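You operate a simulated robot arm through the tools that you are given. There is no shell and no other tool. Be economical: measure what you need, move in short steps, check, and stop when the job is done.

The job below is to be done with a simulated two-armed robot. You get a single attempt, and the scene is never put back.

Task
Take the plain cloth from the bare end of the steel table and lay it out flat on the top of the laid duvet.

The check looks at the end state, three seconds after you hand in, the way a careful person would. Anything else that was tipped, shoved, dropped, spilled or broken makes it a failure. Flat cloth is picked up by pressing the open fingertips on it (5 to 10 N) and closing them slowly along it; thin cloth reads only 2 to 8 mm in the jaws.

Robot
Two 7-joint arms with two-finger parallel grippers on one trunk, on a base that drives. Base frame: it is fixed to the floor where the robot stands at the start and does not move with it; the origin is under the middle of the robot, x ahead of it, y to its left, z up. Units: mm, degrees, N and s.
The left shoulder is at the start at [50, 187, 985], the right one opposite. With the tool pointing down near the work surface each hand reaches from about 100 to 660 mm from the robot's upright axis, wherever it stands, measured 20 degrees to its own side. Places, roughly: top of the laid duvet [2400, 500, 800]. Payload 3.43 kg a hand.
Tool frame (each hand has its own): the origin (TCP) lies between the finger pads and is the grasp point; the fingertips stand 30 mm ahead of it; z points along the fingers, y is the line along which they close. Largest opening 94 mm; finger width 28, thickness 10; the body of the gripper, 50 by 96 mm, starts 55 mm behind the TCP.
Orientation is that of the tool frame in the base frame, as a unit quaternion [w, x, y, z]. With the fingers straight down and closing along the base's y, the tool's x points along the base's -x, its y along +y and its z along -z.

Tools
- The arms move only by the tool send_rows. It takes "left_commands", "right_commands" or both (then of equal length, played together; a hand with none holds still); each is a list of rows, each a list of 3 entries, a list of its own where there are three numbers: the shift along the tool's x, y, z in cm, then the turn, a rotation vector about the tool's x, y, z in degrees, then the opening, from 0 (shut) to 1 (fully open). In form: [[[dx, dy, dz], [wx, wy, wz], fingers], ...]. A call has 1 to 12 rows; each row is the pose to reach, as a shift and turn from the pose commanded when the call began, along the tool's axes at that moment. A row lasts 0.2 s, in which the tool goes at most 50 mm and 8.6 degrees; a call with a longer step from one row to the next is refused whole, and so is a gripper value outside its range. Where a pose cannot be reached the arm comes as near as it can. A force on the tool above 40 N (or 10 N above the force at the start of the call, whichever is more), or a blocked arm, ends the call early, and 0.2 s more pass. Each finger travels about 153 mm/s and halts on what it meets, pressing with about 28 N; the grip force reading is that of the motor and also rises with nothing between the fingers. The clock runs only during rows and for 0.2 s after the last one: add rows that repeat a pose to give the fingers time. The reply holds the time, the measured pose of the TCP, the force on the tool along the base axes, the opening and the grip force, in the units named above and with some noise, with the torque about the TCP (base axes, N m) and any sound that the robot's microphone picked up.
- Cameras (640 x 400 px; columns grow to the right, rows downward): "scene" is now at [145.2, -22.9, 1151.4]; the picture's right is [-0.27, -0.96, 0.00], its down [-0.52, 0.14, -0.84] and it looks along [0.81, -0.22, -0.54] (base axes); focal length 293 px, centre (320, 200). "left" rides on the left gripper at [76, -14, -103] in its tool frame; the picture's right is [0.18, 0.98, 0.00], its down [-0.75, 0.14, -0.64] and it looks along [-0.63, 0.12, 0.77] (tool axes); focal length 243 px, centre (320, 200). "right" rides on the right gripper at [76, 14, -102] in its tool frame; the picture's right is [-0.18, 0.98, 0.00], its down [-0.75, -0.14, -0.64] and it looks along [-0.63, -0.12, 0.77] (tool axes); focal length 243 px, centre (320, 200). There is no depth. A picture from a camera that has moved, and an enlarged one, comes with that camera's place and axes in the base frame and with its lens.
- camera(camera): a new picture of that camera. It takes no simulated time.
- lift_body(by): slides the trunk up (or, below 0, down) by that many mm; the arms and the scene camera ride with it, the base frame stays. It gives what a move gives, with no picture.
- roll_base(legs): drives the robot by 1 to 6 legs, each [ahead, left, turn to the left] in mm, mm and degrees, along the robot's own axes; the way and the turn of a leg run together, so that a leg with both is an arc; at most 1500 mm and 180 degrees a leg. The arms and the cameras ride along, it lands a little off, and it stops where it bumps. It gives what a move gives.
- pan_tilt(pan, tilt): turns the head with the scene camera to pan (to the left, within 80 degrees either way) and tilt (down, from -29 to 69), counted from straight ahead of the robot. It gives what a move gives.
- close_up(camera, box): a new picture of the part [left, top, right, bottom] of that camera's present view, enlarged. It takes no simulated time.
- finish_job(): hands the job in; it is judged then, once.

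Work in short steps. Places have to be worked out from the pictures, the camera data and where the tool is seen: move nearer, look again, correct. Check each grasp and each placing, and mend what went wrong. You have 120 turns and 108 pictures in all, those below and enlarged ones among them. Open the grippers and draw the arms clear of the work before you hand the job in, unless the task says otherwise; then end with one line.

The tools are called after "Emit:" as name(argument=value, ...) on one line, values as JSON. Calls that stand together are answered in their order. send_rows: Moves the arms, as the interface text tells. Its arguments: {"type":"object","properties":{"left_commands":{"type":"array","items":{"type":"array"}},"right_commands":{"type":"array","items":{"type":"array"}}},"required":[]} The other tools are called the same way: lift_body (by) slides the trunk up or down; roll_base (legs) drives the base; pan_tilt (pan, tilt) turns the head that bears the scene camera; camera (camera) takes a picture; close_up (camera, box) takes an enlarged picture of a part of a camera's view; finish_job () hands the job in.

At the start:

```text
time_s: 0.0
left_position: [494.0, 102.8, 930.3]
left_ee_rot: [0.001, 0.0, 1.0, 0.0]
left_contact_force: [0.2, 0.4, -0.2]
left_moment: [-0.01, 0.02, 0.0]
left_opening: 94.0
left_finger_force: 0.0
right_position: [495.1, -296.3, 930.8]
right_ee_rot: [0.0, 0.0, 1.0, 0.0]
right_contact_force: [0.2, -0.2, 0.2]
right_moment: [-0.02, -0.02, 0.0]
right_opening: 93.8
right_finger_force: 0.0
trunk travel left (down, up): [-200.0, 232.0]
robot x, y, heading: [-1.4, -3.9, 0.0]
head pan, tilt: [-15.5, 32.6]
```

scene: 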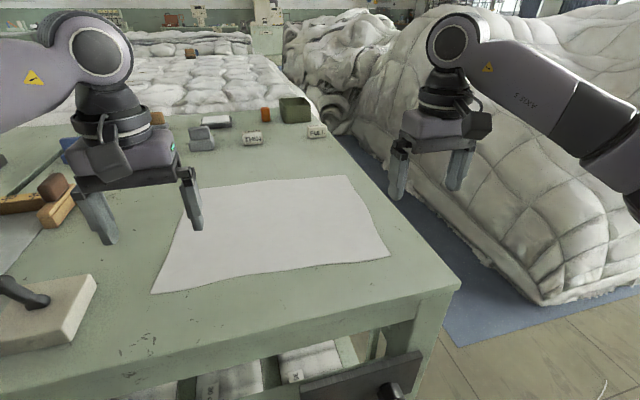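
right: 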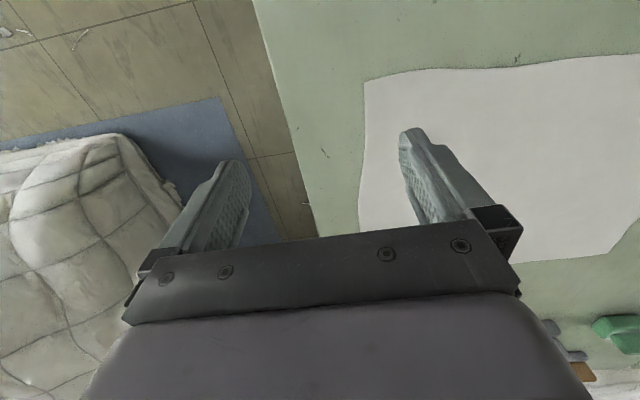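
left: 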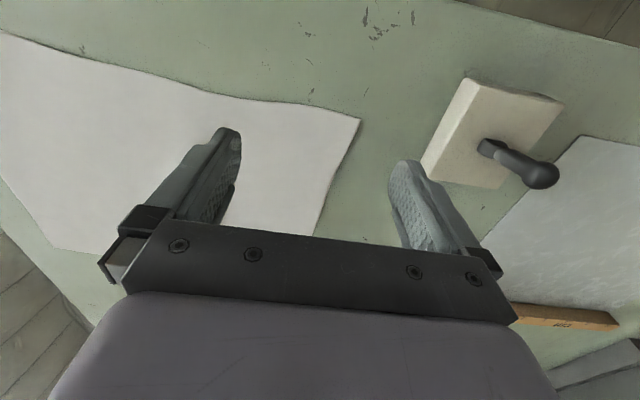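

The cloth lies at roughly x 500–830, y −270–150, on a table top about 770 high. I look around to find the duvet and a way to it.

Emit:
pan_tilt(pan=10, tilt=15)

Emit:
camera(camera="scene")

Emit:
pan_tilt(pan=65, tilt=25)

Emit:
camera(camera="scene")

Emit:
pan_tilt(pan=-50, tilt=25)

Emit:
camera(camera="scene")

```text
time_s: 0.9
left_position: [495.0, 102.1, 929.9]
left_ee_rot: [0.001, 0.001, 1.0, 0.0]
left_contact_force: [-0.1, -0.6, 0.4]
left_moment: [-0.02, 0.01, 0.0]
left_opening: 94.2
left_finger_force: 0.1
right_position: [494.1, -296.0, 929.8]
right_ee_rot: [0.001, 0.0, 1.0, -0.001]
right_contact_force: [-0.2, 0.1, -0.5]
right_moment: [-0.01, 0.02, 0.0]
right_opening: 93.7
right_finger_force: 0.0
trunk travel left (down, up): [-200.0, 232.0]
robot x, y, heading: [0.6, -2.7, -0.4]
head pan, tilt: [10.0, 15.0]
```

```text
104 pictures are left
camera scene: at [151.1, 17.0, 1179.7], right [0.17, -0.98, 0.0], down [-0.26, -0.04, -0.97], along [0.95, 0.17, -0.26], focal length 293 px, centre (320, 200)
```

scene: 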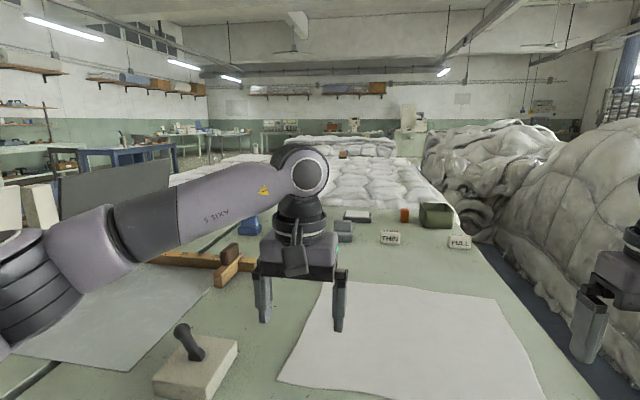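

```text
time_s: 2.1
left_position: [495.6, 103.3, 931.4]
left_ee_rot: [-0.001, 0.0, 1.0, 0.0]
left_contact_force: [-0.3, 1.0, -0.6]
left_moment: [-0.02, -0.02, 0.0]
left_opening: 93.9
left_finger_force: 0.1
right_position: [494.0, -297.0, 930.4]
right_ee_rot: [0.0, 0.0, 1.0, 0.0]
right_contact_force: [0.0, 0.9, 1.0]
right_moment: [0.0, 0.03, 0.02]
right_opening: 93.9
right_finger_force: 0.1
trunk travel left (down, up): [-200.0, 232.0]
robot x, y, heading: [0.8, -0.0, 0.1]
head pan, tilt: [65.0, 25.0]
```

```text
103 pictures are left
camera scene: at [98.1, 84.4, 1163.5], right [0.91, -0.42, 0.0], down [-0.18, -0.38, -0.91], along [0.38, 0.82, -0.42], focal length 293 px, centre (320, 200)
```

scene: 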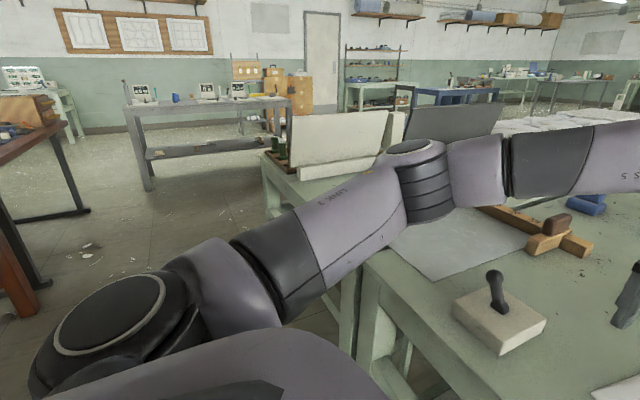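

```text
time_s: 4.1
left_position: [494.2, 103.7, 931.8]
left_ee_rot: [0.0, -0.001, 1.0, 0.0]
left_contact_force: [-0.1, 0.3, 0.1]
left_moment: [0.01, 0.0, -0.02]
left_opening: 93.8
left_finger_force: 0.0
right_position: [494.1, -296.4, 929.4]
right_ee_rot: [0.0, 0.0, 1.0, 0.0]
right_contact_force: [0.8, -0.5, 0.3]
right_moment: [0.01, -0.03, 0.0]
right_opening: 94.1
right_finger_force: 0.0
trunk travel left (down, up): [-200.0, 232.0]
robot x, y, heading: [-0.4, -0.7, 0.1]
head pan, tilt: [-50.0, 25.0]
```

```text
102 pictures are left
camera scene: at [118.4, -69.6, 1163.5], right [-0.77, -0.64, 0.0], down [-0.27, 0.32, -0.91], along [0.58, -0.69, -0.42], focal length 293 px, centre (320, 200)
```

scene: 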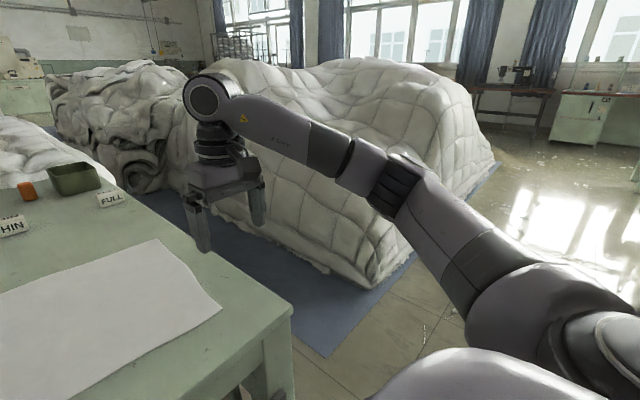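

I can't see past the left arm whether there is a passage on the left of the table. I raise the trunk, back off a little and look again at the far part.

Emit:
lift_body(by=230)

Emit:
pan_tilt(pan=20, tilt=22)

Emit:
send_rows(left_commands=[[[4, -2, 0], [0, 0, 0], 1], [[8, -4, 0], [0, 0, 0], 1], [[12, -7, 0], [0, 0, 0], 1], [[16, -10, 0], [0, 0, 0], 1], [[20, -13, 0], [0, 0, 0], 1], [[22, -14, 0], [0, 0, 0], 1]])

Emit:
camera(camera="scene")

```text
time_s: 6.5
left_position: [495.0, 103.6, 1161.7]
left_ee_rot: [0.0, 0.0, 1.0, 0.0]
left_contact_force: [0.2, -0.3, 1.2]
left_moment: [0.0, 0.02, 0.0]
left_opening: 93.9
left_finger_force: 0.0
right_position: [494.4, -296.3, 1160.0]
right_ee_rot: [0.0, 0.001, 1.0, 0.0]
right_contact_force: [-1.5, -0.1, -0.3]
right_moment: [0.0, 0.01, 0.02]
right_opening: 93.8
right_finger_force: 0.0
trunk travel left (down, up): [-430.0, 2.0]
robot x, y, heading: [-1.9, 2.1, 0.0]
head pan, tilt: [-50.0, 25.0]
```

```text
time_s: 7.9
left_position: [494.9, 102.7, 1160.7]
left_ee_rot: [0.0, 0.0, 1.0, -0.001]
left_contact_force: [-1.1, 0.2, -0.6]
left_moment: [0.01, -0.01, -0.01]
left_opening: 94.2
left_finger_force: 0.1
right_position: [493.2, -296.8, 1159.0]
right_ee_rot: [0.0, 0.0, 1.0, 0.0]
right_contact_force: [0.6, 0.6, -0.4]
right_moment: [-0.02, -0.01, 0.0]
right_opening: 93.9
right_finger_force: 0.2
trunk travel left (down, up): [-430.0, 2.0]
robot x, y, heading: [-0.7, -1.1, -0.1]
head pan, tilt: [20.0, 22.0]
```

```text
time_s: 9.3
left_position: [274.7, -37.5, 1161.8]
left_ee_rot: [0.0, 0.0, 1.0, -0.001]
left_contact_force: [0.9, 0.1, -0.4]
left_moment: [0.03, 0.01, 0.01]
left_opening: 94.0
left_finger_force: 0.1
right_position: [494.3, -295.0, 1159.0]
right_ee_rot: [-0.001, 0.0, 1.0, 0.0]
right_contact_force: [0.0, -0.7, 0.1]
right_moment: [-0.02, -0.02, 0.03]
right_opening: 94.0
right_finger_force: 0.0
trunk travel left (down, up): [-430.0, 2.0]
robot x, y, heading: [-0.9, -0.5, 0.1]
head pan, tilt: [20.0, 22.0]
```

```text
101 pictures are left
camera scene: at [146.2, 32.7, 1398.3], right [0.34, -0.94, 0.0], down [-0.35, -0.13, -0.93], along [0.87, 0.32, -0.37], focal length 293 px, centre (320, 200)
```

scene: 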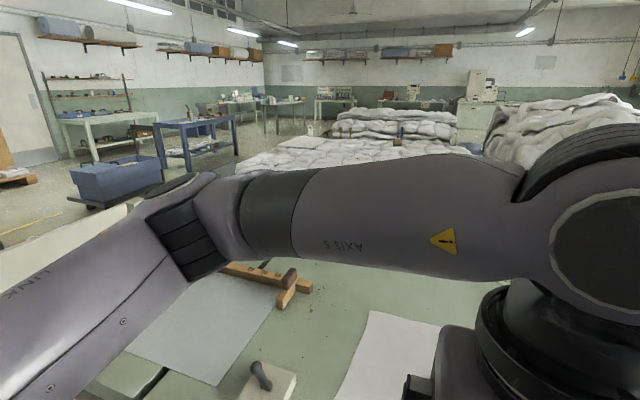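

The folded-in arm blocks the view, so I stretch the left hand out and low again with the trunk high, which puts the arm under the line of sight.

Emit:
send_rows(left_commands=[[[-4, 3, 0], [0, 0, 0], 1], [[-8, 6, 0], [0, 0, 0], 1], [[-12, 9, 0], [0, 0, 0], 1], [[-16, 12, 0], [0, 0, 0], 1], [[-20, 14, 1], [0, 0, 0], 1], [[-23, 14, 4], [0, 0, 0], 1], [[-25, 14, 8], [0, 0, 0], 1], [[-25, 14, 12], [0, 0, 0], 1], [[-25, 14, 16], [0, 0, 0], 1], [[-25, 14, 20], [0, 0, 0], 1], [[-25, 14, 22], [0, 0, 0], 1]])

Emit:
pan_tilt(pan=35, tilt=22)

Emit:
camera(camera="scene")

Emit:
pan_tilt(pan=0, tilt=22)

Emit:
camera(camera="scene")

```text
time_s: 11.7
left_position: [524.4, 103.4, 936.5]
left_ee_rot: [0.0, 0.0, 1.0, 0.001]
left_contact_force: [-0.1, -0.2, -0.1]
left_moment: [0.0, 0.0, 0.0]
left_opening: 93.9
left_finger_force: 0.1
right_position: [494.3, -295.9, 1159.3]
right_ee_rot: [0.0, 0.0, 1.0, 0.0]
right_contact_force: [-0.2, -0.1, -0.1]
right_moment: [0.01, 0.02, 0.0]
right_opening: 94.1
right_finger_force: 0.1
trunk travel left (down, up): [-430.0, 2.0]
robot x, y, heading: [-4.3, 1.3, 0.0]
head pan, tilt: [20.0, 22.0]
```

```text
time_s: 12.5
left_position: [524.0, 103.1, 938.2]
left_ee_rot: [0.0, 0.0, 1.0, 0.0]
left_contact_force: [0.1, 0.5, 0.4]
left_moment: [-0.01, 0.02, 0.01]
left_opening: 94.0
left_finger_force: 0.0
right_position: [493.9, -296.3, 1157.8]
right_ee_rot: [0.001, -0.001, 1.0, 0.001]
right_contact_force: [-0.5, 0.1, -0.4]
right_moment: [0.01, 0.0, 0.04]
right_opening: 94.2
right_finger_force: 0.0
trunk travel left (down, up): [-430.0, 2.0]
robot x, y, heading: [1.7, 0.7, 0.1]
head pan, tilt: [35.0, 22.0]
```

```text
100 pictures are left
camera scene: at [135.2, 54.1, 1398.3], right [0.57, -0.82, 0.0], down [-0.31, -0.21, -0.93], along [0.76, 0.53, -0.37], focal length 293 px, centre (320, 200)
```

scene: 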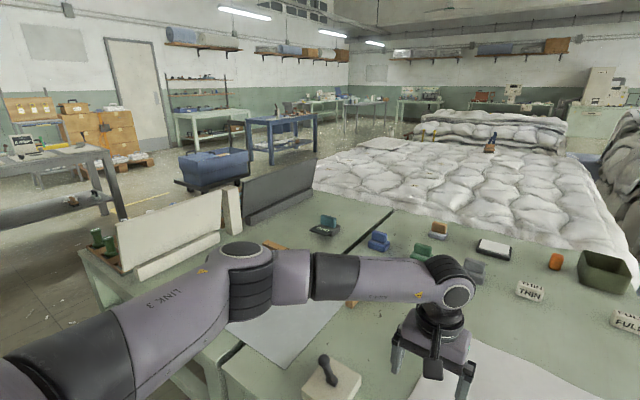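

```text
time_s: 13.5
left_position: [525.4, 104.6, 939.2]
left_ee_rot: [0.0, 0.0, 1.0, -0.001]
left_contact_force: [-0.6, 0.3, 0.4]
left_moment: [0.01, 0.0, 0.02]
left_opening: 94.3
left_finger_force: 0.0
right_position: [494.7, -296.3, 1159.4]
right_ee_rot: [0.0, 0.0, 1.0, 0.0]
right_contact_force: [0.1, -1.1, 0.0]
right_moment: [0.0, 0.02, 0.01]
right_opening: 93.9
right_finger_force: 0.0
trunk travel left (down, up): [-430.0, 2.0]
robot x, y, heading: [3.2, 1.7, 0.2]
head pan, tilt: [0.0, 22.0]
```

```text
99 pictures are left
camera scene: at [151.9, 1.0, 1398.3], right [0.0, -1.0, 0.0], down [-0.37, 0.0, -0.93], along [0.93, 0.0, -0.37], focal length 293 px, centre (320, 200)
```

scene: 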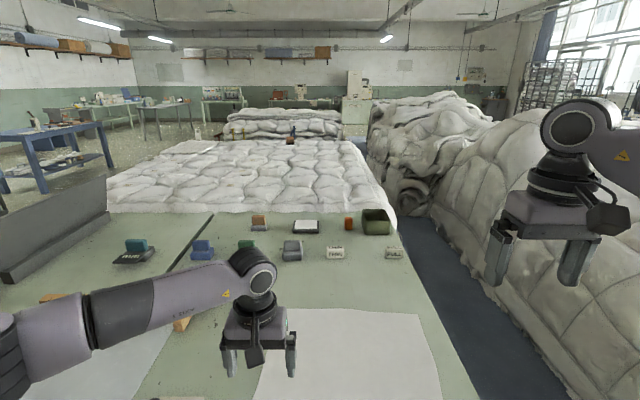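

The duvet spans roughly x 1450–3200, y −400–1400. The left aisle (y > 1450) is free, so I'll lay the cloth from there. For the grasp I first raise the left hand and bring the trunk back down.

Emit:
send_rows(left_commands=[[[0, 0, -4], [0, 0, 0], 1], [[0, 0, -8], [0, 0, 0], 1], [[0, 0, -12], [0, 0, 0], 1], [[0, 0, -16], [0, 0, 0], 1], [[0, 0, -20], [0, 0, 0], 1], [[0, 0, -22], [0, 0, 0], 1]])

Emit:
lift_body(by=-230)

Emit:
pan_tilt(pan=0, tilt=50)

Emit:
camera(camera="scene")

```text
time_s: 14.9
left_position: [525.0, 105.2, 1161.6]
left_ee_rot: [0.0, 0.0, 1.0, 0.0]
left_contact_force: [-0.3, 0.3, 0.2]
left_moment: [0.02, -0.06, 0.01]
left_opening: 94.0
left_finger_force: 0.1
right_position: [495.1, -295.9, 1157.9]
right_ee_rot: [0.0, 0.0, 1.0, 0.0]
right_contact_force: [0.0, 0.3, -0.1]
right_moment: [-0.02, 0.01, 0.02]
right_opening: 93.9
right_finger_force: 0.0
trunk travel left (down, up): [-430.0, 2.0]
robot x, y, heading: [-0.8, -0.3, 0.1]
head pan, tilt: [0.0, 22.0]
```

```text
time_s: 17.3
left_position: [524.2, 103.3, 931.6]
left_ee_rot: [0.0, 0.0, 1.0, 0.0]
left_contact_force: [0.6, 1.0, 0.0]
left_moment: [0.0, 0.04, 0.01]
left_opening: 94.1
left_finger_force: 0.1
right_position: [495.0, -295.4, 929.7]
right_ee_rot: [0.0, 0.0, 1.0, -0.001]
right_contact_force: [0.5, -1.1, -0.3]
right_moment: [-0.01, -0.02, -0.01]
right_opening: 94.0
right_finger_force: 0.0
trunk travel left (down, up): [-200.0, 232.0]
robot x, y, heading: [1.5, -0.6, -0.1]
head pan, tilt: [0.0, 22.0]
```

```text
time_s: 18.2
left_position: [525.2, 103.4, 931.2]
left_ee_rot: [0.0, 0.0, 1.0, 0.0]
left_contact_force: [0.2, -0.8, 0.0]
left_moment: [0.02, -0.03, 0.01]
left_opening: 93.8
left_finger_force: 0.0
right_position: [494.0, -296.8, 930.1]
right_ee_rot: [0.0, -0.001, 1.0, 0.0]
right_contact_force: [0.5, -0.1, 0.0]
right_moment: [-0.01, -0.02, -0.04]
right_opening: 94.2
right_finger_force: 0.1
trunk travel left (down, up): [-200.0, 232.0]
robot x, y, heading: [-0.9, 0.1, -0.2]
head pan, tilt: [0.0, 50.0]
```

```text
98 pictures are left
camera scene: at [136.1, 0.9, 1126.1], right [0.0, -1.0, 0.0], down [-0.77, 0.0, -0.64], along [0.64, 0.0, -0.77], focal length 293 px, centre (320, 200)
```

scene: 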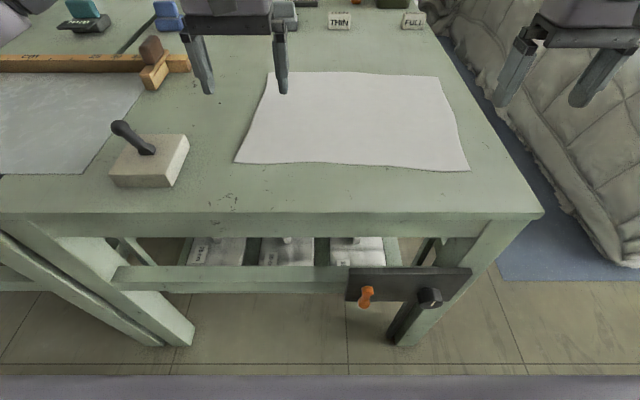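

Corners: near edge at about (518, 151) and (500, −258), the far edge at x ≈ 830. I bring both hands above the near corners, half opened, tips ~15 mm above the cloth.

Emit:
send_rows(left_commands=[[[-0.5, 0, 2], [0, 0, 0], 0.5], [[-1.3, 0, 4], [0, 0, 0], 0.5], [[-1.3, 0, 7], [0, 0, 0], 0.5], [[-1.3, 0, 10], [0, 0, 0], 0.5], [[-1.3, 0, 11.6], [0, 0, 0], 0.5], [[-1.3, 0, 11.6], [0, 0, 0], 0.5]], right_commands=[[[-1.5, 4, 0], [0, 0, 0], 0.5], [[-3.1, 8, 1], [0, 0, 0], 0.5], [[-3.1, 9.1, 4.5], [0, 0, 0], 0.5], [[-3.1, 9.1, 8.5], [0, 0, 0], 0.5], [[-3.1, 9.1, 11.5], [0, 0, 0], 0.5], [[-3.1, 9.1, 11.5], [0, 0, 0], 0.5]])

Emit:
camera(camera="scene")

Emit:
camera(camera="right")

Emit:
camera(camera="left")

```text
time_s: 19.6
left_position: [538.2, 103.1, 815.6]
left_ee_rot: [0.0, 0.0, 1.0, 0.001]
left_contact_force: [0.3, 0.4, 0.1]
left_moment: [-0.02, 0.0, 0.04]
left_opening: 47.0
left_finger_force: 0.0
right_position: [526.0, -202.1, 814.9]
right_ee_rot: [0.0, 0.001, 1.0, 0.001]
right_contact_force: [-0.2, -0.1, 0.2]
right_moment: [0.01, 0.02, 0.01]
right_opening: 47.0
right_finger_force: 0.0
trunk travel left (down, up): [-200.0, 232.0]
robot x, y, heading: [-0.3, -2.3, 0.0]
head pan, tilt: [0.0, 50.0]
```

```text
97 pictures are left
camera scene: at [136.1, 0.9, 1126.0], right [0.0, -1.0, 0.0], down [-0.77, 0.0, -0.64], along [0.64, 0.0, -0.77], focal length 293 px, centre (320, 200)
```

scene: 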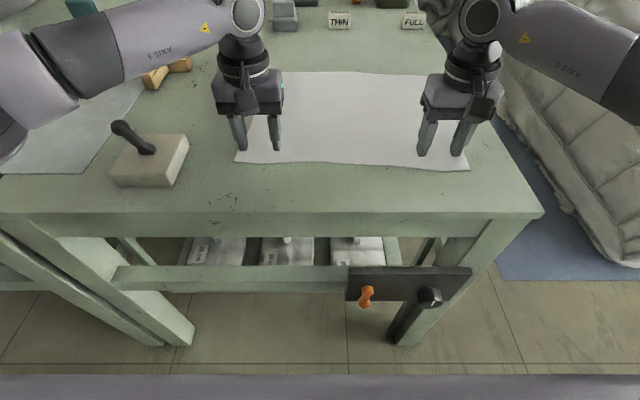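

```text
96 pictures are left
camera right: at [448.4, -189.4, 916.6], right [0.18, 0.98, 0.0], down [0.75, -0.14, 0.64], along [0.63, -0.12, -0.77], focal length 243 px, centre (320, 200)
```

right: 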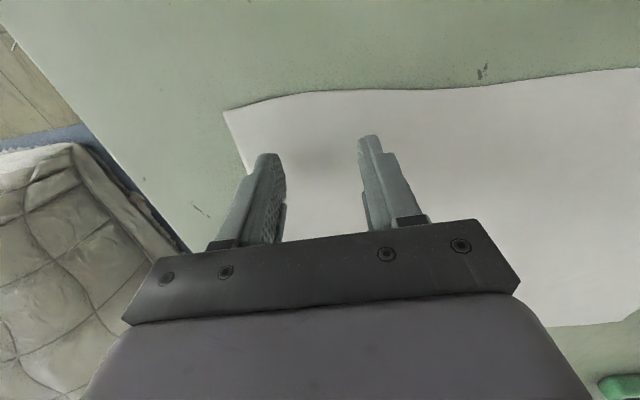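

```text
95 pictures are left
camera left: at [461.0, 90.0, 919.9], right [-0.18, 0.98, 0.0], down [0.75, 0.14, 0.64], along [0.63, 0.12, -0.77], focal length 243 px, centre (320, 200)
```

left: 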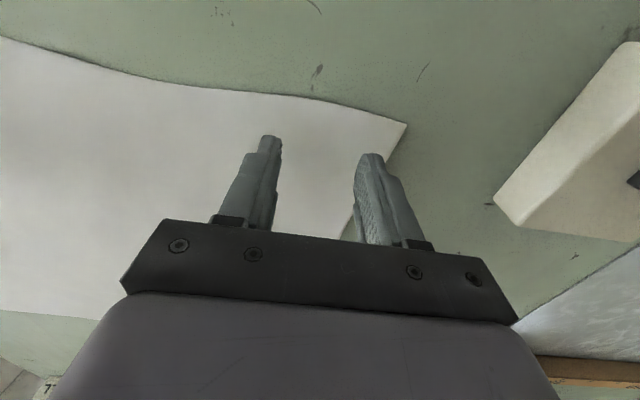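

Both outer fingers are near the side edges, so I shift each hand 12–15 mm inward and go down to touch, reading the force.

Emit:
send_rows(left_commands=[[[0, -1.5, 0], [0, 0, 0], 0.5], [[0, -1.5, 0.6], [0, 0, 0], 0.5], [[0, -1.5, 1.1], [0, 0, 0], 0.5], [[0, -1.5, 1.5], [0, 0, 0], 0.5], [[0, -1.5, 1.5], [0, 0, 0], 0.5]], right_commands=[[[0, 1.2, 0], [0, 0, 0], 0.5], [[0, 1.2, 0.6], [0, 0, 0], 0.5], [[0, 1.2, 1.1], [0, 0, 0], 0.5], [[0, 1.2, 1.5], [0, 0, 0], 0.5], [[0, 1.2, 1.5], [0, 0, 0], 0.5]])

```text
time_s: 20.7
left_position: [539.4, 88.2, 811.2]
left_ee_rot: [0.01, 0.001, 1.0, -0.003]
left_contact_force: [1.1, 0.9, 16.6]
left_moment: [0.43, 0.16, -0.01]
left_opening: 47.1
left_finger_force: 0.0
right_position: [528.2, -192.1, 810.7]
right_ee_rot: [0.012, 0.001, 1.0, 0.002]
right_contact_force: [1.0, -0.9, 17.0]
right_moment: [-0.32, 0.18, 0.02]
right_opening: 46.8
right_finger_force: 0.1
trunk travel left (down, up): [-200.0, 232.0]
robot x, y, heading: [-2.1, 2.1, 0.2]
head pan, tilt: [0.0, 50.0]
stopped in row 5 (right hand): the force on the tool passed its limit at 42 N (the readings are from after the stop); the commanded pose is now the measured one
```

Contact comes at TCP z ≈ 811 (surface ≈ 780), now about 17 N. I ease off to 5–10 N.

Emit:
send_rows(left_commands=[[[0, 0, -0.03], [0, 0, 0], 0.5]], right_commands=[[[0, 0, -0.03], [0, 0, 0], 0.5]])

```text
time_s: 21.1
left_position: [538.5, 88.4, 812.6]
left_ee_rot: [0.011, 0.0, 1.0, -0.003]
left_contact_force: [3.7, -0.6, 23.1]
left_moment: [0.57, 0.16, -0.09]
left_opening: 46.8
left_finger_force: 0.1
right_position: [527.4, -191.2, 811.6]
right_ee_rot: [0.012, 0.001, 1.0, 0.003]
right_contact_force: [3.9, 0.3, 25.4]
right_moment: [-0.47, 0.23, 0.05]
right_opening: 47.0
right_finger_force: 0.1
trunk travel left (down, up): [-200.0, 232.0]
robot x, y, heading: [1.4, -2.6, 0.1]
head pan, tilt: [0.0, 50.0]
```

Still 23–25 N; raise by another millimetre.

Emit:
send_rows(left_commands=[[[0, 0, -0.1], [0, 0, 0], 0.5], [[0, 0, -0.1], [0, 0, 0], 0.5]], right_commands=[[[0, 0, -0.1], [0, 0, 0], 0.5], [[0, 0, -0.1], [0, 0, 0], 0.5]])

```text
time_s: 21.7
left_position: [537.7, 88.6, 810.6]
left_ee_rot: [0.009, 0.0, 1.0, -0.002]
left_contact_force: [4.1, -2.0, 23.2]
left_moment: [0.53, 0.17, -0.09]
left_opening: 46.6
left_finger_force: 0.1
right_position: [527.1, -192.2, 811.2]
right_ee_rot: [0.01, 0.001, 1.0, 0.003]
right_contact_force: [2.9, 0.2, 24.1]
right_moment: [-0.37, 0.19, 0.08]
right_opening: 47.0
right_finger_force: 0.0
trunk travel left (down, up): [-200.0, 232.0]
robot x, y, heading: [-4.3, -2.3, -0.2]
head pan, tilt: [0.0, 50.0]
```

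Barely changed; the arm is softer than assumed, so raise by 3 mm more.

Emit:
send_rows(left_commands=[[[0, 0, -0.15], [0, 0, 0], 0.5], [[0, 0, -0.3], [0, 0, 0], 0.5]], right_commands=[[[0, 0, -0.15], [0, 0, 0], 0.5], [[0, 0, -0.3], [0, 0, 0], 0.5]])

```text
time_s: 22.3
left_position: [536.8, 87.9, 811.6]
left_ee_rot: [0.006, 0.0, 1.0, -0.002]
left_contact_force: [2.1, -1.0, 13.2]
left_moment: [0.24, 0.14, -0.03]
left_opening: 46.5
left_finger_force: 0.0
right_position: [527.0, -192.1, 811.1]
right_ee_rot: [0.007, 0.001, 1.0, 0.002]
right_contact_force: [2.0, 0.6, 13.9]
right_moment: [-0.08, 0.13, 0.03]
right_opening: 46.6
right_finger_force: 0.1
trunk travel left (down, up): [-200.0, 232.0]
robot x, y, heading: [0.6, -1.0, 0.0]
head pan, tilt: [0.0, 50.0]
```

About 3.4 N/mm: raise 1.5 mm for ~8 N and close slowly.

Emit:
send_rows(left_commands=[[[0, 0, -0.15], [0, 0, 0], 0.5], [[0, 0, -0.15], [0, 0, 0], 0.45], [[0, 0, -0.15], [0, 0, 0], 0.4], [[0, 0, -0.15], [0, 0, 0], 0.35], [[0, 0, -0.15], [0, 0, 0], 0.3], [[0, 0, -0.15], [0, 0, 0], 0.25], [[0, 0, -0.15], [0, 0, 0], 0.2], [[0, 0, -0.15], [0, 0, 0], 0.15], [[0, 0, -0.15], [0, 0, 0], 0.1], [[0, 0, -0.15], [0, 0, 0], 0.05], [[0, 0, -0.15], [0, 0, 0], 0], [[0, 0, -0.15], [0, 0, 0], 0]], right_commands=[[[0, 0, -0.15], [0, 0, 0], 0.5], [[0, 0, -0.15], [0, 0, 0], 0.45], [[0, 0, -0.15], [0, 0, 0], 0.4], [[0, 0, -0.15], [0, 0, 0], 0.35], [[0, 0, -0.15], [0, 0, 0], 0.3], [[0, 0, -0.15], [0, 0, 0], 0.25], [[0, 0, -0.15], [0, 0, 0], 0.2], [[0, 0, -0.15], [0, 0, 0], 0.15], [[0, 0, -0.15], [0, 0, 0], 0.1], [[0, 0, -0.15], [0, 0, 0], 0.05], [[0, 0, -0.15], [0, 0, 0], 0], [[0, 0, -0.15], [0, 0, 0], 0]])

Emit:
camera(camera="left")

Emit:
camera(camera="right")

```text
time_s: 24.9
left_position: [539.1, 88.3, 812.5]
left_ee_rot: [0.006, 0.0, 1.0, -0.003]
left_contact_force: [0.4, -0.2, 0.3]
left_moment: [0.01, 0.01, -0.01]
left_opening: 1.9
left_finger_force: 27.6
right_position: [527.9, -193.6, 813.4]
right_ee_rot: [0.007, 0.001, 1.0, 0.003]
right_contact_force: [-0.4, 0.9, 0.8]
right_moment: [0.03, 0.03, -0.02]
right_opening: 0.0
right_finger_force: 28.0
trunk travel left (down, up): [-200.0, 232.0]
robot x, y, heading: [-2.5, 1.7, 0.1]
head pan, tilt: [0.0, 50.0]
```

```text
94 pictures are left
camera left: at [461.4, 74.4, 916.4], right [-0.18, 0.98, -0.01], down [0.75, 0.14, 0.65], along [0.64, 0.11, -0.76], focal length 243 px, centre (320, 200)
```

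left: 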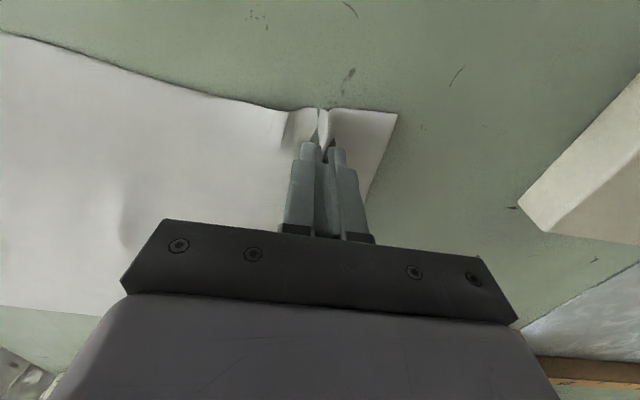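

```text
93 pictures are left
camera right: at [449.7, -178.1, 914.0], right [0.19, 0.98, 0.01], down [0.74, -0.14, 0.65], along [0.64, -0.12, -0.76], focal length 243 px, centre (320, 200)
```

right: 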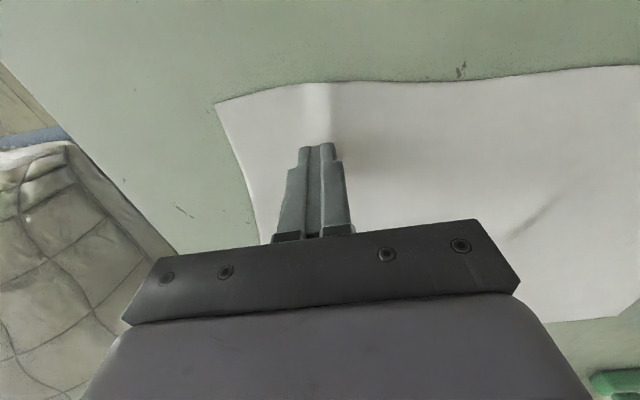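

The left hand holds a pleat (1.9 mm); the right slid off. I reopen the right, press slightly harder and read the force.

Emit:
send_rows(right_commands=[[[0, 0, -0.5], [0, 0, 0], 0.2], [[0, 0, -0.5], [0, 0, 0], 0.5], [[0.3, 0, -0.3], [0, 0, 0], 0.5], [[0.3, 0, 0], [0, 0, 0], 0.5], [[0.3, 0, 0.1], [0, 0, 0], 0.5], [[0.3, 0, 0.1], [0, 0, 0], 0.5]])

```text
time_s: 26.3
left_position: [539.6, 88.1, 813.0]
left_ee_rot: [0.007, 0.0, 1.0, -0.002]
left_contact_force: [0.3, 0.0, 0.3]
left_moment: [-0.01, 0.01, 0.01]
left_opening: 2.3
left_finger_force: 27.6
right_position: [525.3, -191.7, 812.2]
right_ee_rot: [0.007, 0.001, 1.0, 0.001]
right_contact_force: [0.6, 0.3, 2.9]
right_moment: [-0.06, 0.02, 0.03]
right_opening: 47.2
right_finger_force: 0.4
trunk travel left (down, up): [-200.0, 232.0]
robot x, y, heading: [-0.5, 2.4, 0.0]
head pan, tilt: [0.0, 50.0]
```

3 N now; press 2 mm more and close slowly, following down a little.

Emit:
send_rows(right_commands=[[[0, 0, 0.2], [0, 0, 0], 0.5], [[0, 0, 0.2], [0, 0, 0], 0.45], [[0, 0, 0.22], [0, 0, 0], 0.4], [[0, 0, 0.24], [0, 0, 0], 0.35], [[0, 0, 0.26], [0, 0, 0], 0.3], [[0, 0, 0.28], [0, 0, 0], 0.25], [[0, 0, 0.3], [0, 0, 0], 0.2], [[0, 0, 0.3], [0, 0, 0], 0.15], [[0, 0, 0.3], [0, 0, 0], 0.1], [[0, 0, 0.3], [0, 0, 0], 0.05], [[0, 0, 0.3], [0, 0, 0], 0], [[0, 0, 0.3], [0, 0, 0], 0]])

Emit:
camera(camera="right")

```text
time_s: 28.9
left_position: [538.7, 88.4, 812.7]
left_ee_rot: [0.007, 0.0, 1.0, -0.002]
left_contact_force: [-0.7, -4.3, -0.4]
left_moment: [-0.16, 0.01, 0.01]
left_opening: 2.1
left_finger_force: 28.1
right_position: [525.5, -191.5, 811.0]
right_ee_rot: [0.009, 0.001, 1.0, 0.002]
right_contact_force: [0.8, 3.4, 25.4]
right_moment: [0.12, 0.29, -0.02]
right_opening: 1.7
right_finger_force: 28.1
trunk travel left (down, up): [-200.0, 232.0]
robot x, y, heading: [-1.3, -0.3, 0.1]
head pan, tilt: [0.0, 50.0]
```

```text
92 pictures are left
camera right: at [445.7, -177.5, 912.7], right [0.19, 0.98, 0.01], down [0.74, -0.15, 0.66], along [0.65, -0.12, -0.75], focal length 243 px, centre (320, 200)
```

right: 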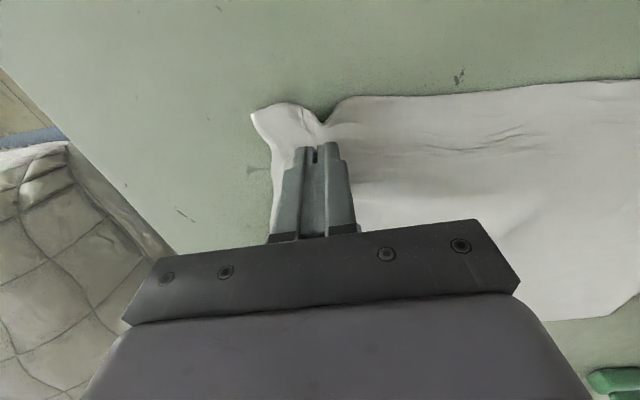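

Both hold now (2.1 and 1.7 mm). I lift gently by 6 cm and check.

Emit:
send_rows(left_commands=[[[0, 0, -0.5], [0, 0, 0], 0], [[0, 0, -1], [0, 0, 0], 0], [[0, 0, -2], [0, 0, 0], 0], [[0, 0, -3], [0, 0, 0], 0], [[0, 0, -4], [0, 0, 0], 0], [[0, 0, -5], [0, 0, 0], 0], [[0, 0, -6], [0, 0, 0], 0]], right_commands=[[[0, 0, -0.7], [0, 0, 0], 0], [[0, 0, -1.3], [0, 0, 0], 0], [[0, 0, -2.3], [0, 0, 0], 0], [[0, 0, -3.3], [0, 0, 0], 0], [[0, 0, -4.3], [0, 0, 0], 0], [[0, 0, -5.3], [0, 0, 0], 0], [[0, 0, -6.3], [0, 0, 0], 0]])

Emit:
camera(camera="scene")

```text
time_s: 30.5
left_position: [538.3, 88.7, 872.1]
left_ee_rot: [0.005, -0.001, 1.0, -0.002]
left_contact_force: [0.9, -0.1, -0.2]
left_moment: [0.01, 0.01, -0.01]
left_opening: 2.4
left_finger_force: 27.7
right_position: [523.6, -192.3, 869.7]
right_ee_rot: [0.007, 0.001, 1.0, 0.002]
right_contact_force: [0.1, -0.5, 0.5]
right_moment: [-0.01, 0.02, 0.02]
right_opening: 1.4
right_finger_force: 27.9
trunk travel left (down, up): [-200.0, 232.0]
robot x, y, heading: [-0.8, 1.0, 0.1]
head pan, tilt: [0.0, 50.0]
```

```text
91 pictures are left
camera scene: at [136.2, 0.8, 1126.0], right [0.0, -1.0, 0.0], down [-0.77, 0.0, -0.64], along [0.64, 0.0, -0.77], focal length 293 px, centre (320, 200)
```

scene: 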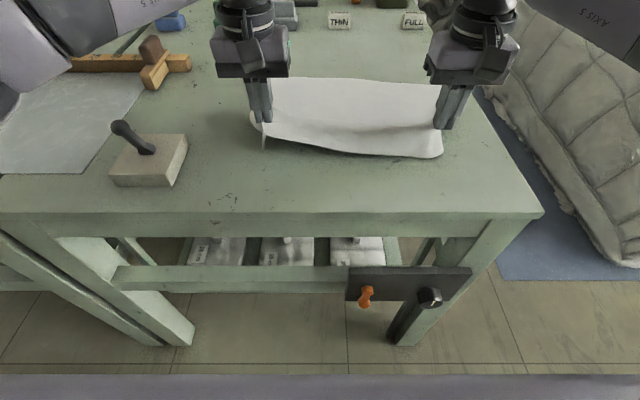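

Both corners are up. I raise the trunk to lift the cloth off the table and check.

Emit:
lift_body(by=228)

Emit:
send_rows(left_commands=[[[0, 0, -2], [0, 0, 0], 0], [[0.5, 0, -4], [0, 0, 0], 0], [[1, 0, -6], [0, 0, 0], 0], [[1.5, 0, -8], [0, 0, 0], 0], [[2, 0, -10], [0, 0, 0], 0], [[2.5, 0, -12], [0, 0, 0], 0]], right_commands=[[[0, 0, -2], [0, 0, 0], 0], [[0.5, 0, -4], [0, 0, 0], 0], [[1, 0, -6], [0, 0, 0], 0], [[1.5, 0, -8], [0, 0, 0], 0], [[2, 0, -10], [0, 0, 0], 0], [[2.5, 0, -12], [0, 0, 0], 0]])

Emit:
camera(camera="scene")

Emit:
camera(camera="right")

```text
time_s: 32.9
left_position: [539.1, 88.8, 1100.5]
left_ee_rot: [0.006, 0.0, 1.0, -0.003]
left_contact_force: [-0.1, -0.1, -0.4]
left_moment: [0.03, 0.01, -0.01]
left_opening: 2.3
left_finger_force: 27.8
right_position: [523.4, -192.8, 1099.0]
right_ee_rot: [0.007, 0.001, 1.0, 0.002]
right_contact_force: [-0.3, -0.7, -0.3]
right_moment: [-0.01, -0.04, 0.04]
right_opening: 1.2
right_finger_force: 28.1
trunk travel left (down, up): [-428.0, 4.0]
robot x, y, heading: [-0.6, 1.0, 0.1]
head pan, tilt: [0.0, 50.0]
```

```text
time_s: 34.3
left_position: [513.1, 89.1, 1220.1]
left_ee_rot: [0.006, 0.0, 1.0, -0.003]
left_contact_force: [-0.4, 0.2, -0.2]
left_moment: [-0.01, -0.01, 0.0]
left_opening: 2.2
left_finger_force: 27.6
right_position: [497.1, -192.6, 1219.8]
right_ee_rot: [0.008, 0.001, 1.0, 0.002]
right_contact_force: [-0.3, 0.4, 0.7]
right_moment: [0.01, -0.05, 0.05]
right_opening: 1.4
right_finger_force: 28.0
trunk travel left (down, up): [-428.0, 4.0]
robot x, y, heading: [2.1, 3.6, 0.1]
head pan, tilt: [0.0, 50.0]
```

```text
90 pictures are left
camera scene: at [135.6, 0.9, 1354.0], right [0.0, -1.0, 0.0], down [-0.77, 0.0, -0.64], along [0.64, 0.0, -0.77], focal length 293 px, centre (320, 200)
```

scene: 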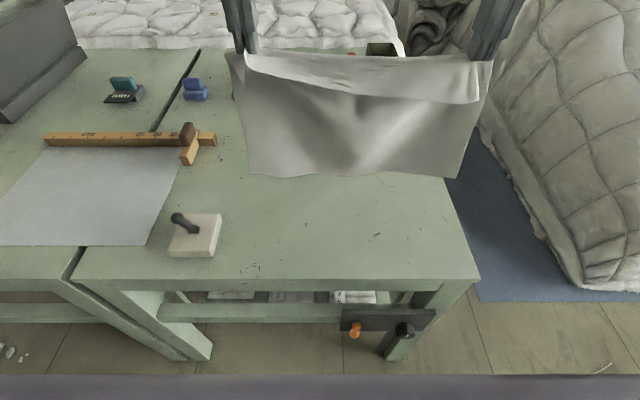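

```text
89 pictures are left
camera right: at [417.8, -178.8, 1320.0], right [0.19, 0.98, 0.01], down [0.74, -0.14, 0.65], along [0.64, -0.12, -0.76], focal length 243 px, centre (320, 200)
```

right: 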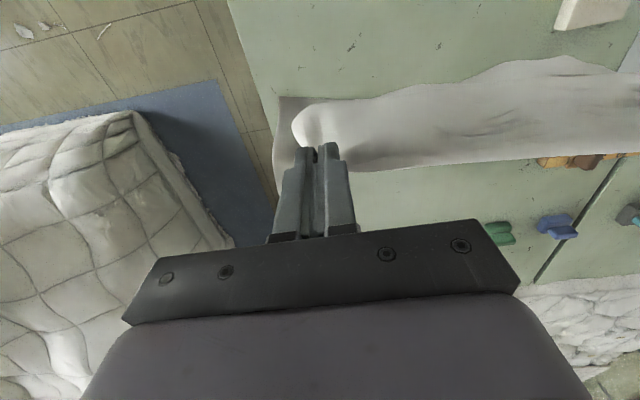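

The cloth hangs freely from both hands. I back off 250 mm so everything clears the table, then look left before driving sideways.

Emit:
roll_base(legs=[[-250, 0, 0]])

Emit:
pan_tilt(pan=75, tilt=25)

Emit:
camera(camera="scene")

```text
time_s: 36.1
left_position: [267.5, 88.5, 1219.0]
left_ee_rot: [0.007, 0.0, 1.0, -0.002]
left_contact_force: [0.0, -0.7, 0.0]
left_moment: [-0.01, 0.01, -0.01]
left_opening: 2.5
left_finger_force: 27.9
right_position: [251.3, -192.7, 1218.2]
right_ee_rot: [0.007, 0.002, 1.0, 0.002]
right_contact_force: [0.2, 0.1, 0.1]
right_moment: [-0.04, -0.01, 0.04]
right_opening: 1.4
right_finger_force: 27.9
trunk travel left (down, up): [-428.0, 4.0]
robot x, y, heading: [-242.1, -0.6, -0.1]
head pan, tilt: [0.0, 50.0]
```

```text
time_s: 37.5
left_position: [268.8, 88.3, 1219.5]
left_ee_rot: [0.006, 0.0, 1.0, -0.003]
left_contact_force: [0.3, 0.0, -0.4]
left_moment: [-0.03, 0.02, -0.01]
left_opening: 2.2
left_finger_force: 28.1
right_position: [252.2, -192.3, 1218.8]
right_ee_rot: [0.008, 0.001, 1.0, 0.002]
right_contact_force: [0.4, 0.3, -0.9]
right_moment: [0.03, 0.0, 0.0]
right_opening: 1.1
right_finger_force: 27.8
trunk travel left (down, up): [-428.0, 4.0]
robot x, y, heading: [-243.8, 1.5, 0.2]
head pan, tilt: [75.0, 25.0]
```

```text
88 pictures are left
camera scene: at [-162.1, 89.8, 1391.5], right [0.97, -0.26, 0.0], down [-0.11, -0.41, -0.91], along [0.24, 0.88, -0.42], focal length 293 px, centre (320, 200)
```

scene: 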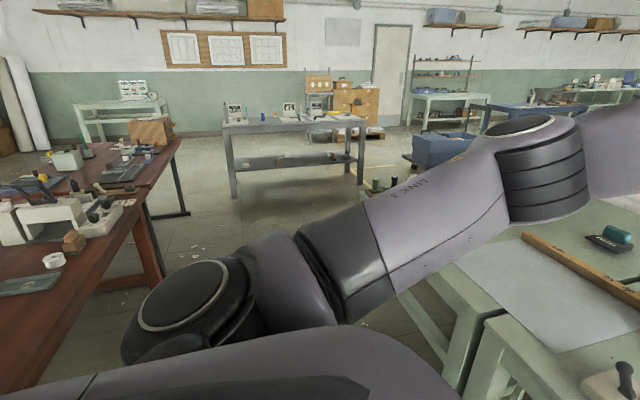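

The workbench edge on the left-rear is at x ≈ −715 and the table at x ≥ 400, so the lane at x −243 is free. I drive left 1900 mm.

Emit:
roll_base(legs=[[0, 950, 0], [0, 950, 0]])

Emit:
pan_tilt(pan=0, tilt=25)

Emit:
camera(camera="scene")

```text
time_s: 54.4
left_position: [235.7, 1991.0, 1219.3]
left_ee_rot: [0.006, -0.012, 1.0, -0.003]
left_contact_force: [-0.2, 1.3, -0.3]
left_moment: [0.01, -0.01, -0.04]
left_opening: 2.1
left_finger_force: 27.7
right_position: [224.3, 1708.3, 1218.5]
right_ee_rot: [0.006, -0.01, 1.0, 0.002]
right_contact_force: [-0.5, -0.4, 0.3]
right_moment: [-0.02, -0.01, 0.01]
right_opening: 1.2
right_finger_force: 28.1
trunk travel left (down, up): [-428.0, 4.0]
robot x, y, heading: [-272.6, 1887.4, 1.4]
head pan, tilt: [75.0, 25.0]
```

```text
time_s: 55.9
left_position: [235.5, 1990.4, 1218.4]
left_ee_rot: [0.006, -0.012, 1.0, -0.002]
left_contact_force: [0.3, -0.3, -0.1]
left_moment: [-0.02, -0.03, -0.02]
left_opening: 2.1
left_finger_force: 27.7
right_position: [225.0, 1708.9, 1218.6]
right_ee_rot: [0.007, -0.01, 1.0, 0.002]
right_contact_force: [-0.7, -0.2, -0.1]
right_moment: [0.02, -0.01, 0.0]
right_opening: 1.2
right_finger_force: 28.3
trunk travel left (down, up): [-428.0, 4.0]
robot x, y, heading: [-276.3, 1890.6, 1.4]
head pan, tilt: [0.0, 25.0]
```

```text
87 pictures are left
camera scene: at [-124.5, 1894.0, 1391.5], right [0.02, -1.0, 0.0], down [-0.42, -0.01, -0.91], along [0.91, 0.02, -0.42], focal length 293 px, centre (320, 200)
```

scene: 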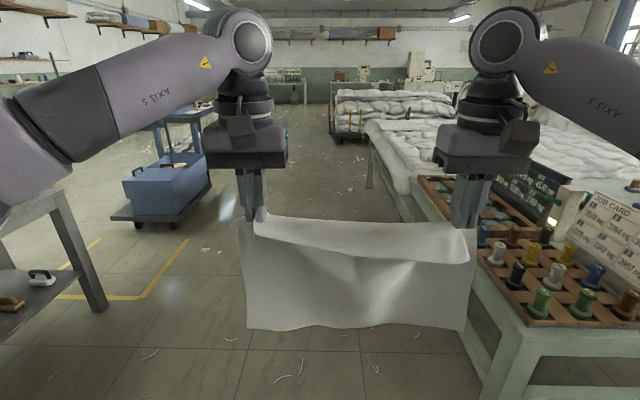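

The aisle is clear. The table's left edge is at y ≈ 1430 and the duvet side at y ≈ 1480. I drive ahead 2600 mm, then look right toward the duvet.

Emit:
roll_base(legs=[[1300, 50, 0], [1300, 0, -1.4]])

Emit:
pan_tilt(pan=-70, tilt=28)

Emit:
camera(camera="scene")

```text
time_s: 68.5
left_position: [2833.9, 2088.1, 1219.2]
left_ee_rot: [0.005, -0.004, 1.0, -0.002]
left_contact_force: [0.0, -0.6, -0.4]
left_moment: [-0.02, 0.01, -0.03]
left_opening: 2.2
left_finger_force: 28.2
right_position: [2819.3, 1805.0, 1217.7]
right_ee_rot: [0.006, -0.004, 1.0, 0.002]
right_contact_force: [0.0, 0.3, -0.4]
right_moment: [0.0, -0.01, 0.01]
right_opening: 1.4
right_finger_force: 27.9
trunk travel left (down, up): [-428.0, 4.0]
robot x, y, heading: [2316.6, 1996.0, 0.6]
head pan, tilt: [0.0, 25.0]
```

```text
time_s: 69.9
left_position: [2833.5, 2086.5, 1219.6]
left_ee_rot: [0.006, -0.004, 1.0, -0.002]
left_contact_force: [-0.2, -0.3, -0.3]
left_moment: [-0.03, 0.01, -0.04]
left_opening: 2.4
left_finger_force: 28.3
right_position: [2818.9, 1806.2, 1217.4]
right_ee_rot: [0.007, -0.004, 1.0, 0.002]
right_contact_force: [0.2, 0.0, 0.5]
right_moment: [0.02, 0.04, -0.01]
right_opening: 1.3
right_finger_force: 28.1
trunk travel left (down, up): [-428.0, 4.0]
robot x, y, heading: [2322.5, 1995.4, 0.4]
head pan, tilt: [-70.0, 28.0]
```

```text
86 pictures are left
camera scene: at [2412.0, 1909.7, 1386.7], right [-0.94, -0.35, 0.0], down [-0.16, 0.44, -0.88], along [0.31, -0.83, -0.47], focal length 293 px, centre (320, 200)
```

scene: 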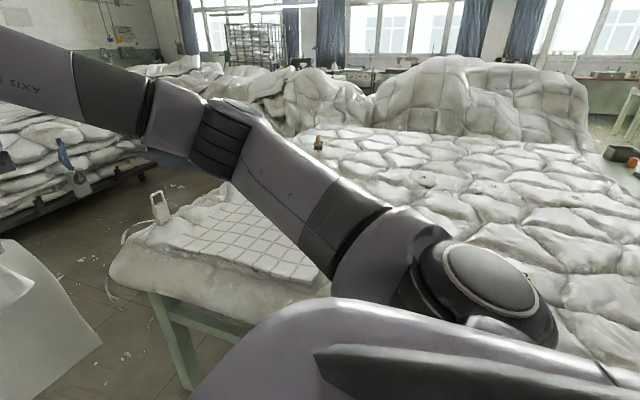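

There is a gridded sheet and a small device at the duvet's far-left corner to avoid. I turn right to face the duvet and look.

Emit:
roll_base(legs=[[0, 0, -90.5]])

Emit:
pan_tilt(pan=0, tilt=35)

Emit:
camera(camera="scene")

```text
time_s: 74.1
left_position: [2418.6, 1482.1, 1219.5]
left_ee_rot: [0.003, 0.701, 0.713, -0.007]
left_contact_force: [-0.4, -0.1, -0.3]
left_moment: [0.0, -0.01, 0.01]
left_opening: 2.2
left_finger_force: 28.1
right_position: [2136.1, 1493.8, 1218.9]
right_ee_rot: [0.007, 0.701, 0.713, -0.004]
right_contact_force: [0.7, -0.7, -0.3]
right_moment: [0.01, 0.01, 0.05]
right_opening: 1.6
right_finger_force: 27.6
trunk travel left (down, up): [-428.0, 4.0]
robot x, y, heading: [2319.9, 1990.4, -89.1]
head pan, tilt: [-70.0, 28.0]
```

```text
time_s: 75.5
left_position: [2418.5, 1482.6, 1218.8]
left_ee_rot: [0.002, 0.701, 0.713, -0.006]
left_contact_force: [0.9, -0.9, -1.1]
left_moment: [-0.02, 0.01, 0.03]
left_opening: 1.9
left_finger_force: 27.8
right_position: [2137.2, 1494.4, 1217.2]
right_ee_rot: [0.006, 0.701, 0.713, -0.004]
right_contact_force: [0.6, -0.5, 0.3]
right_moment: [0.02, -0.04, 0.04]
right_opening: 1.0
right_finger_force: 27.7
trunk travel left (down, up): [-428.0, 4.0]
robot x, y, heading: [2317.5, 1993.7, -89.0]
head pan, tilt: [0.0, 35.0]
```

```text
85 pictures are left
camera scene: at [2324.0, 1848.1, 1375.7], right [-1.0, -0.02, 0.0], down [-0.01, 0.57, -0.82], along [0.01, -0.82, -0.57], focal length 293 px, centre (320, 200)
```

scene: 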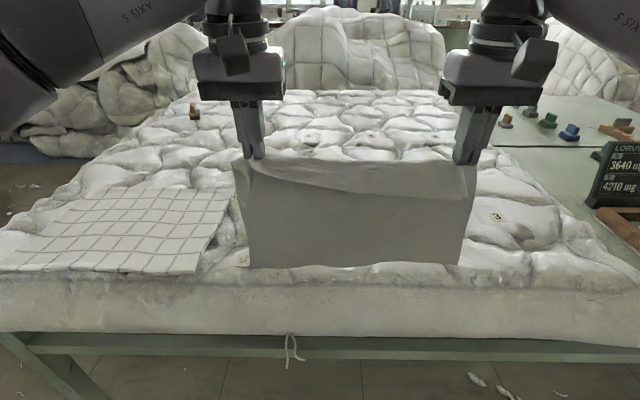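

The flat top begins at y ≈ 1340; the grid sheet occupies x > 2650. The space x 2070–2490 ahead is free. I creep 150 mm closer, then take a close look at the duvet marks.

Emit:
roll_base(legs=[[150, 0, -1]])

Emit:
pan_tilt(pan=0, tilt=48)

Emit:
camera(camera="scene")

```text
time_s: 76.9
left_position: [2411.5, 1327.1, 1219.2]
left_ee_rot: [0.002, 0.707, 0.707, -0.004]
left_contact_force: [-0.1, -0.2, -0.8]
left_moment: [0.03, -0.04, 0.02]
left_opening: 2.0
left_finger_force: 27.8
right_position: [2129.3, 1343.7, 1218.6]
right_ee_rot: [0.006, 0.707, 0.707, -0.003]
right_contact_force: [0.5, -0.3, 0.1]
right_moment: [0.03, 0.0, 0.07]
right_opening: 1.4
right_finger_force: 27.9
trunk travel left (down, up): [-428.0, 4.0]
robot x, y, heading: [2323.0, 1837.9, -89.6]
head pan, tilt: [0.0, 35.0]
```

```text
time_s: 77.7
left_position: [2411.2, 1328.7, 1219.4]
left_ee_rot: [0.003, 0.707, 0.707, -0.006]
left_contact_force: [-0.7, -0.3, 0.1]
left_moment: [0.0, 0.02, 0.01]
left_opening: 2.2
left_finger_force: 28.0
right_position: [2128.9, 1343.6, 1218.6]
right_ee_rot: [0.007, 0.707, 0.707, -0.003]
right_contact_force: [0.4, 0.3, 0.0]
right_moment: [-0.01, -0.01, 0.01]
right_opening: 0.9
right_finger_force: 28.0
trunk travel left (down, up): [-428.0, 4.0]
robot x, y, heading: [2319.6, 1843.7, -90.3]
head pan, tilt: [0.0, 48.0]
```

```text
84 pictures are left
camera scene: at [2323.0, 1705.4, 1356.8], right [-1.0, 0.0, 0.0], down [0.0, 0.74, -0.67], along [0.0, -0.67, -0.74], focal length 293 px, centre (320, 200)
```

scene: 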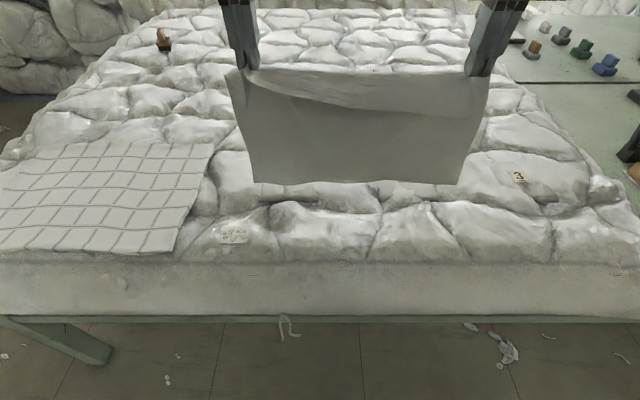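

Two small paper tags lie at (2528, 1305) and (1770, 1116); the strip between stays free for the cloth. I extend both hands forward 28 cm with the tools tipped forward 32° for reach.

Emit:
send_rows(left_commands=[[[-3.5, -0.5, 0], [0, -4, 0], 0], [[-7, -1, 0], [0, -8, 0], 0], [[-10.5, -1.5, 0], [0, -12, 0], 0], [[-14, -2, 0], [0, -16, 0], 0], [[-17.5, -2, 0], [0, -20, 0], 0], [[-21, -2, 0], [0, -24, 0], 0], [[-24.5, -2, 0], [0, -28, 0], 0], [[-28, -2, 0], [0, -32, 0], 0], [[-28, -2, 0], [0, -32, 0], 0]], right_commands=[[[-3.7, -0.5, 0], [0, -4, 0], 0], [[-7.4, -1, 0], [0, -8, 0], 0], [[-11.1, -1.5, 0], [0, -12, 0], 0], [[-14.8, -2, 0], [0, -16, 0], 0], [[-18.5, -2, 0], [0, -20, 0], 0], [[-22.2, -2, 0], [0, -24, 0], 0], [[-25.9, -2, 0], [0, -28, 0], 0], [[-29.4, -2, 0], [0, -32, 0], 0], [[-29.4, -2, 0], [0, -32, 0], 0]])

Emit:
camera(camera="scene")

Emit:
camera(camera="left")

```text
time_s: 79.7
left_position: [2437.8, 1137.6, 1199.6]
left_ee_rot: [0.197, 0.677, 0.68, -0.201]
left_contact_force: [0.8, -0.7, 0.3]
left_moment: [0.02, 0.01, -0.01]
left_opening: 2.3
left_finger_force: 28.4
left hand out of reach, approached as far as the arm can: row 4, 5, 6, 7, 8, 9
right_position: [2121.3, 1124.0, 1198.1]
right_ee_rot: [0.201, 0.678, 0.678, -0.199]
right_contact_force: [0.9, 0.0, -0.5]
right_moment: [0.0, 0.02, -0.02]
right_opening: 0.2
right_finger_force: 27.9
right hand out of reach, approached as far as the arm can: row 5, 6, 7, 8, 9
trunk travel left (down, up): [-428.0, 4.0]
robot x, y, heading: [2324.2, 1842.3, -90.2]
head pan, tilt: [0.0, 48.0]
```

```text
83 pictures are left
camera scene: at [2324.4, 1705.3, 1356.7], right [-1.0, 0.0, 0.0], down [0.0, 0.74, -0.67], along [0.0, -0.67, -0.74], focal length 293 px, centre (320, 200)
```

scene: 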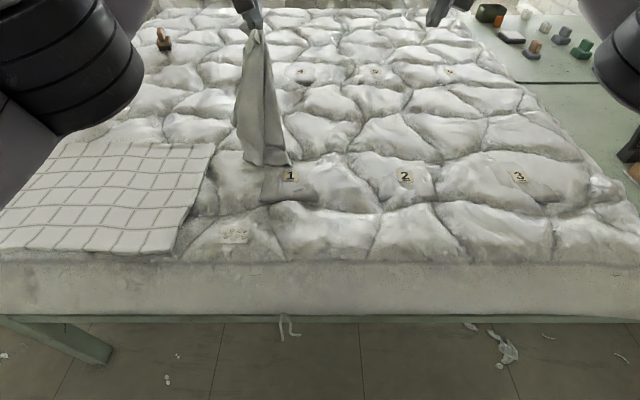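

```text
82 pictures are left
camera left: at [2422.1, 1257.7, 1246.3], right [0.98, 0.16, -0.1], down [0.15, -0.29, 0.95], along [0.12, -0.94, -0.3], focal length 243 px, centre (320, 200)
```

left: 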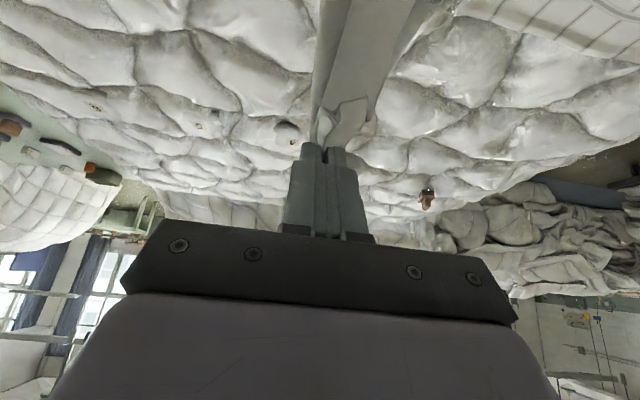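

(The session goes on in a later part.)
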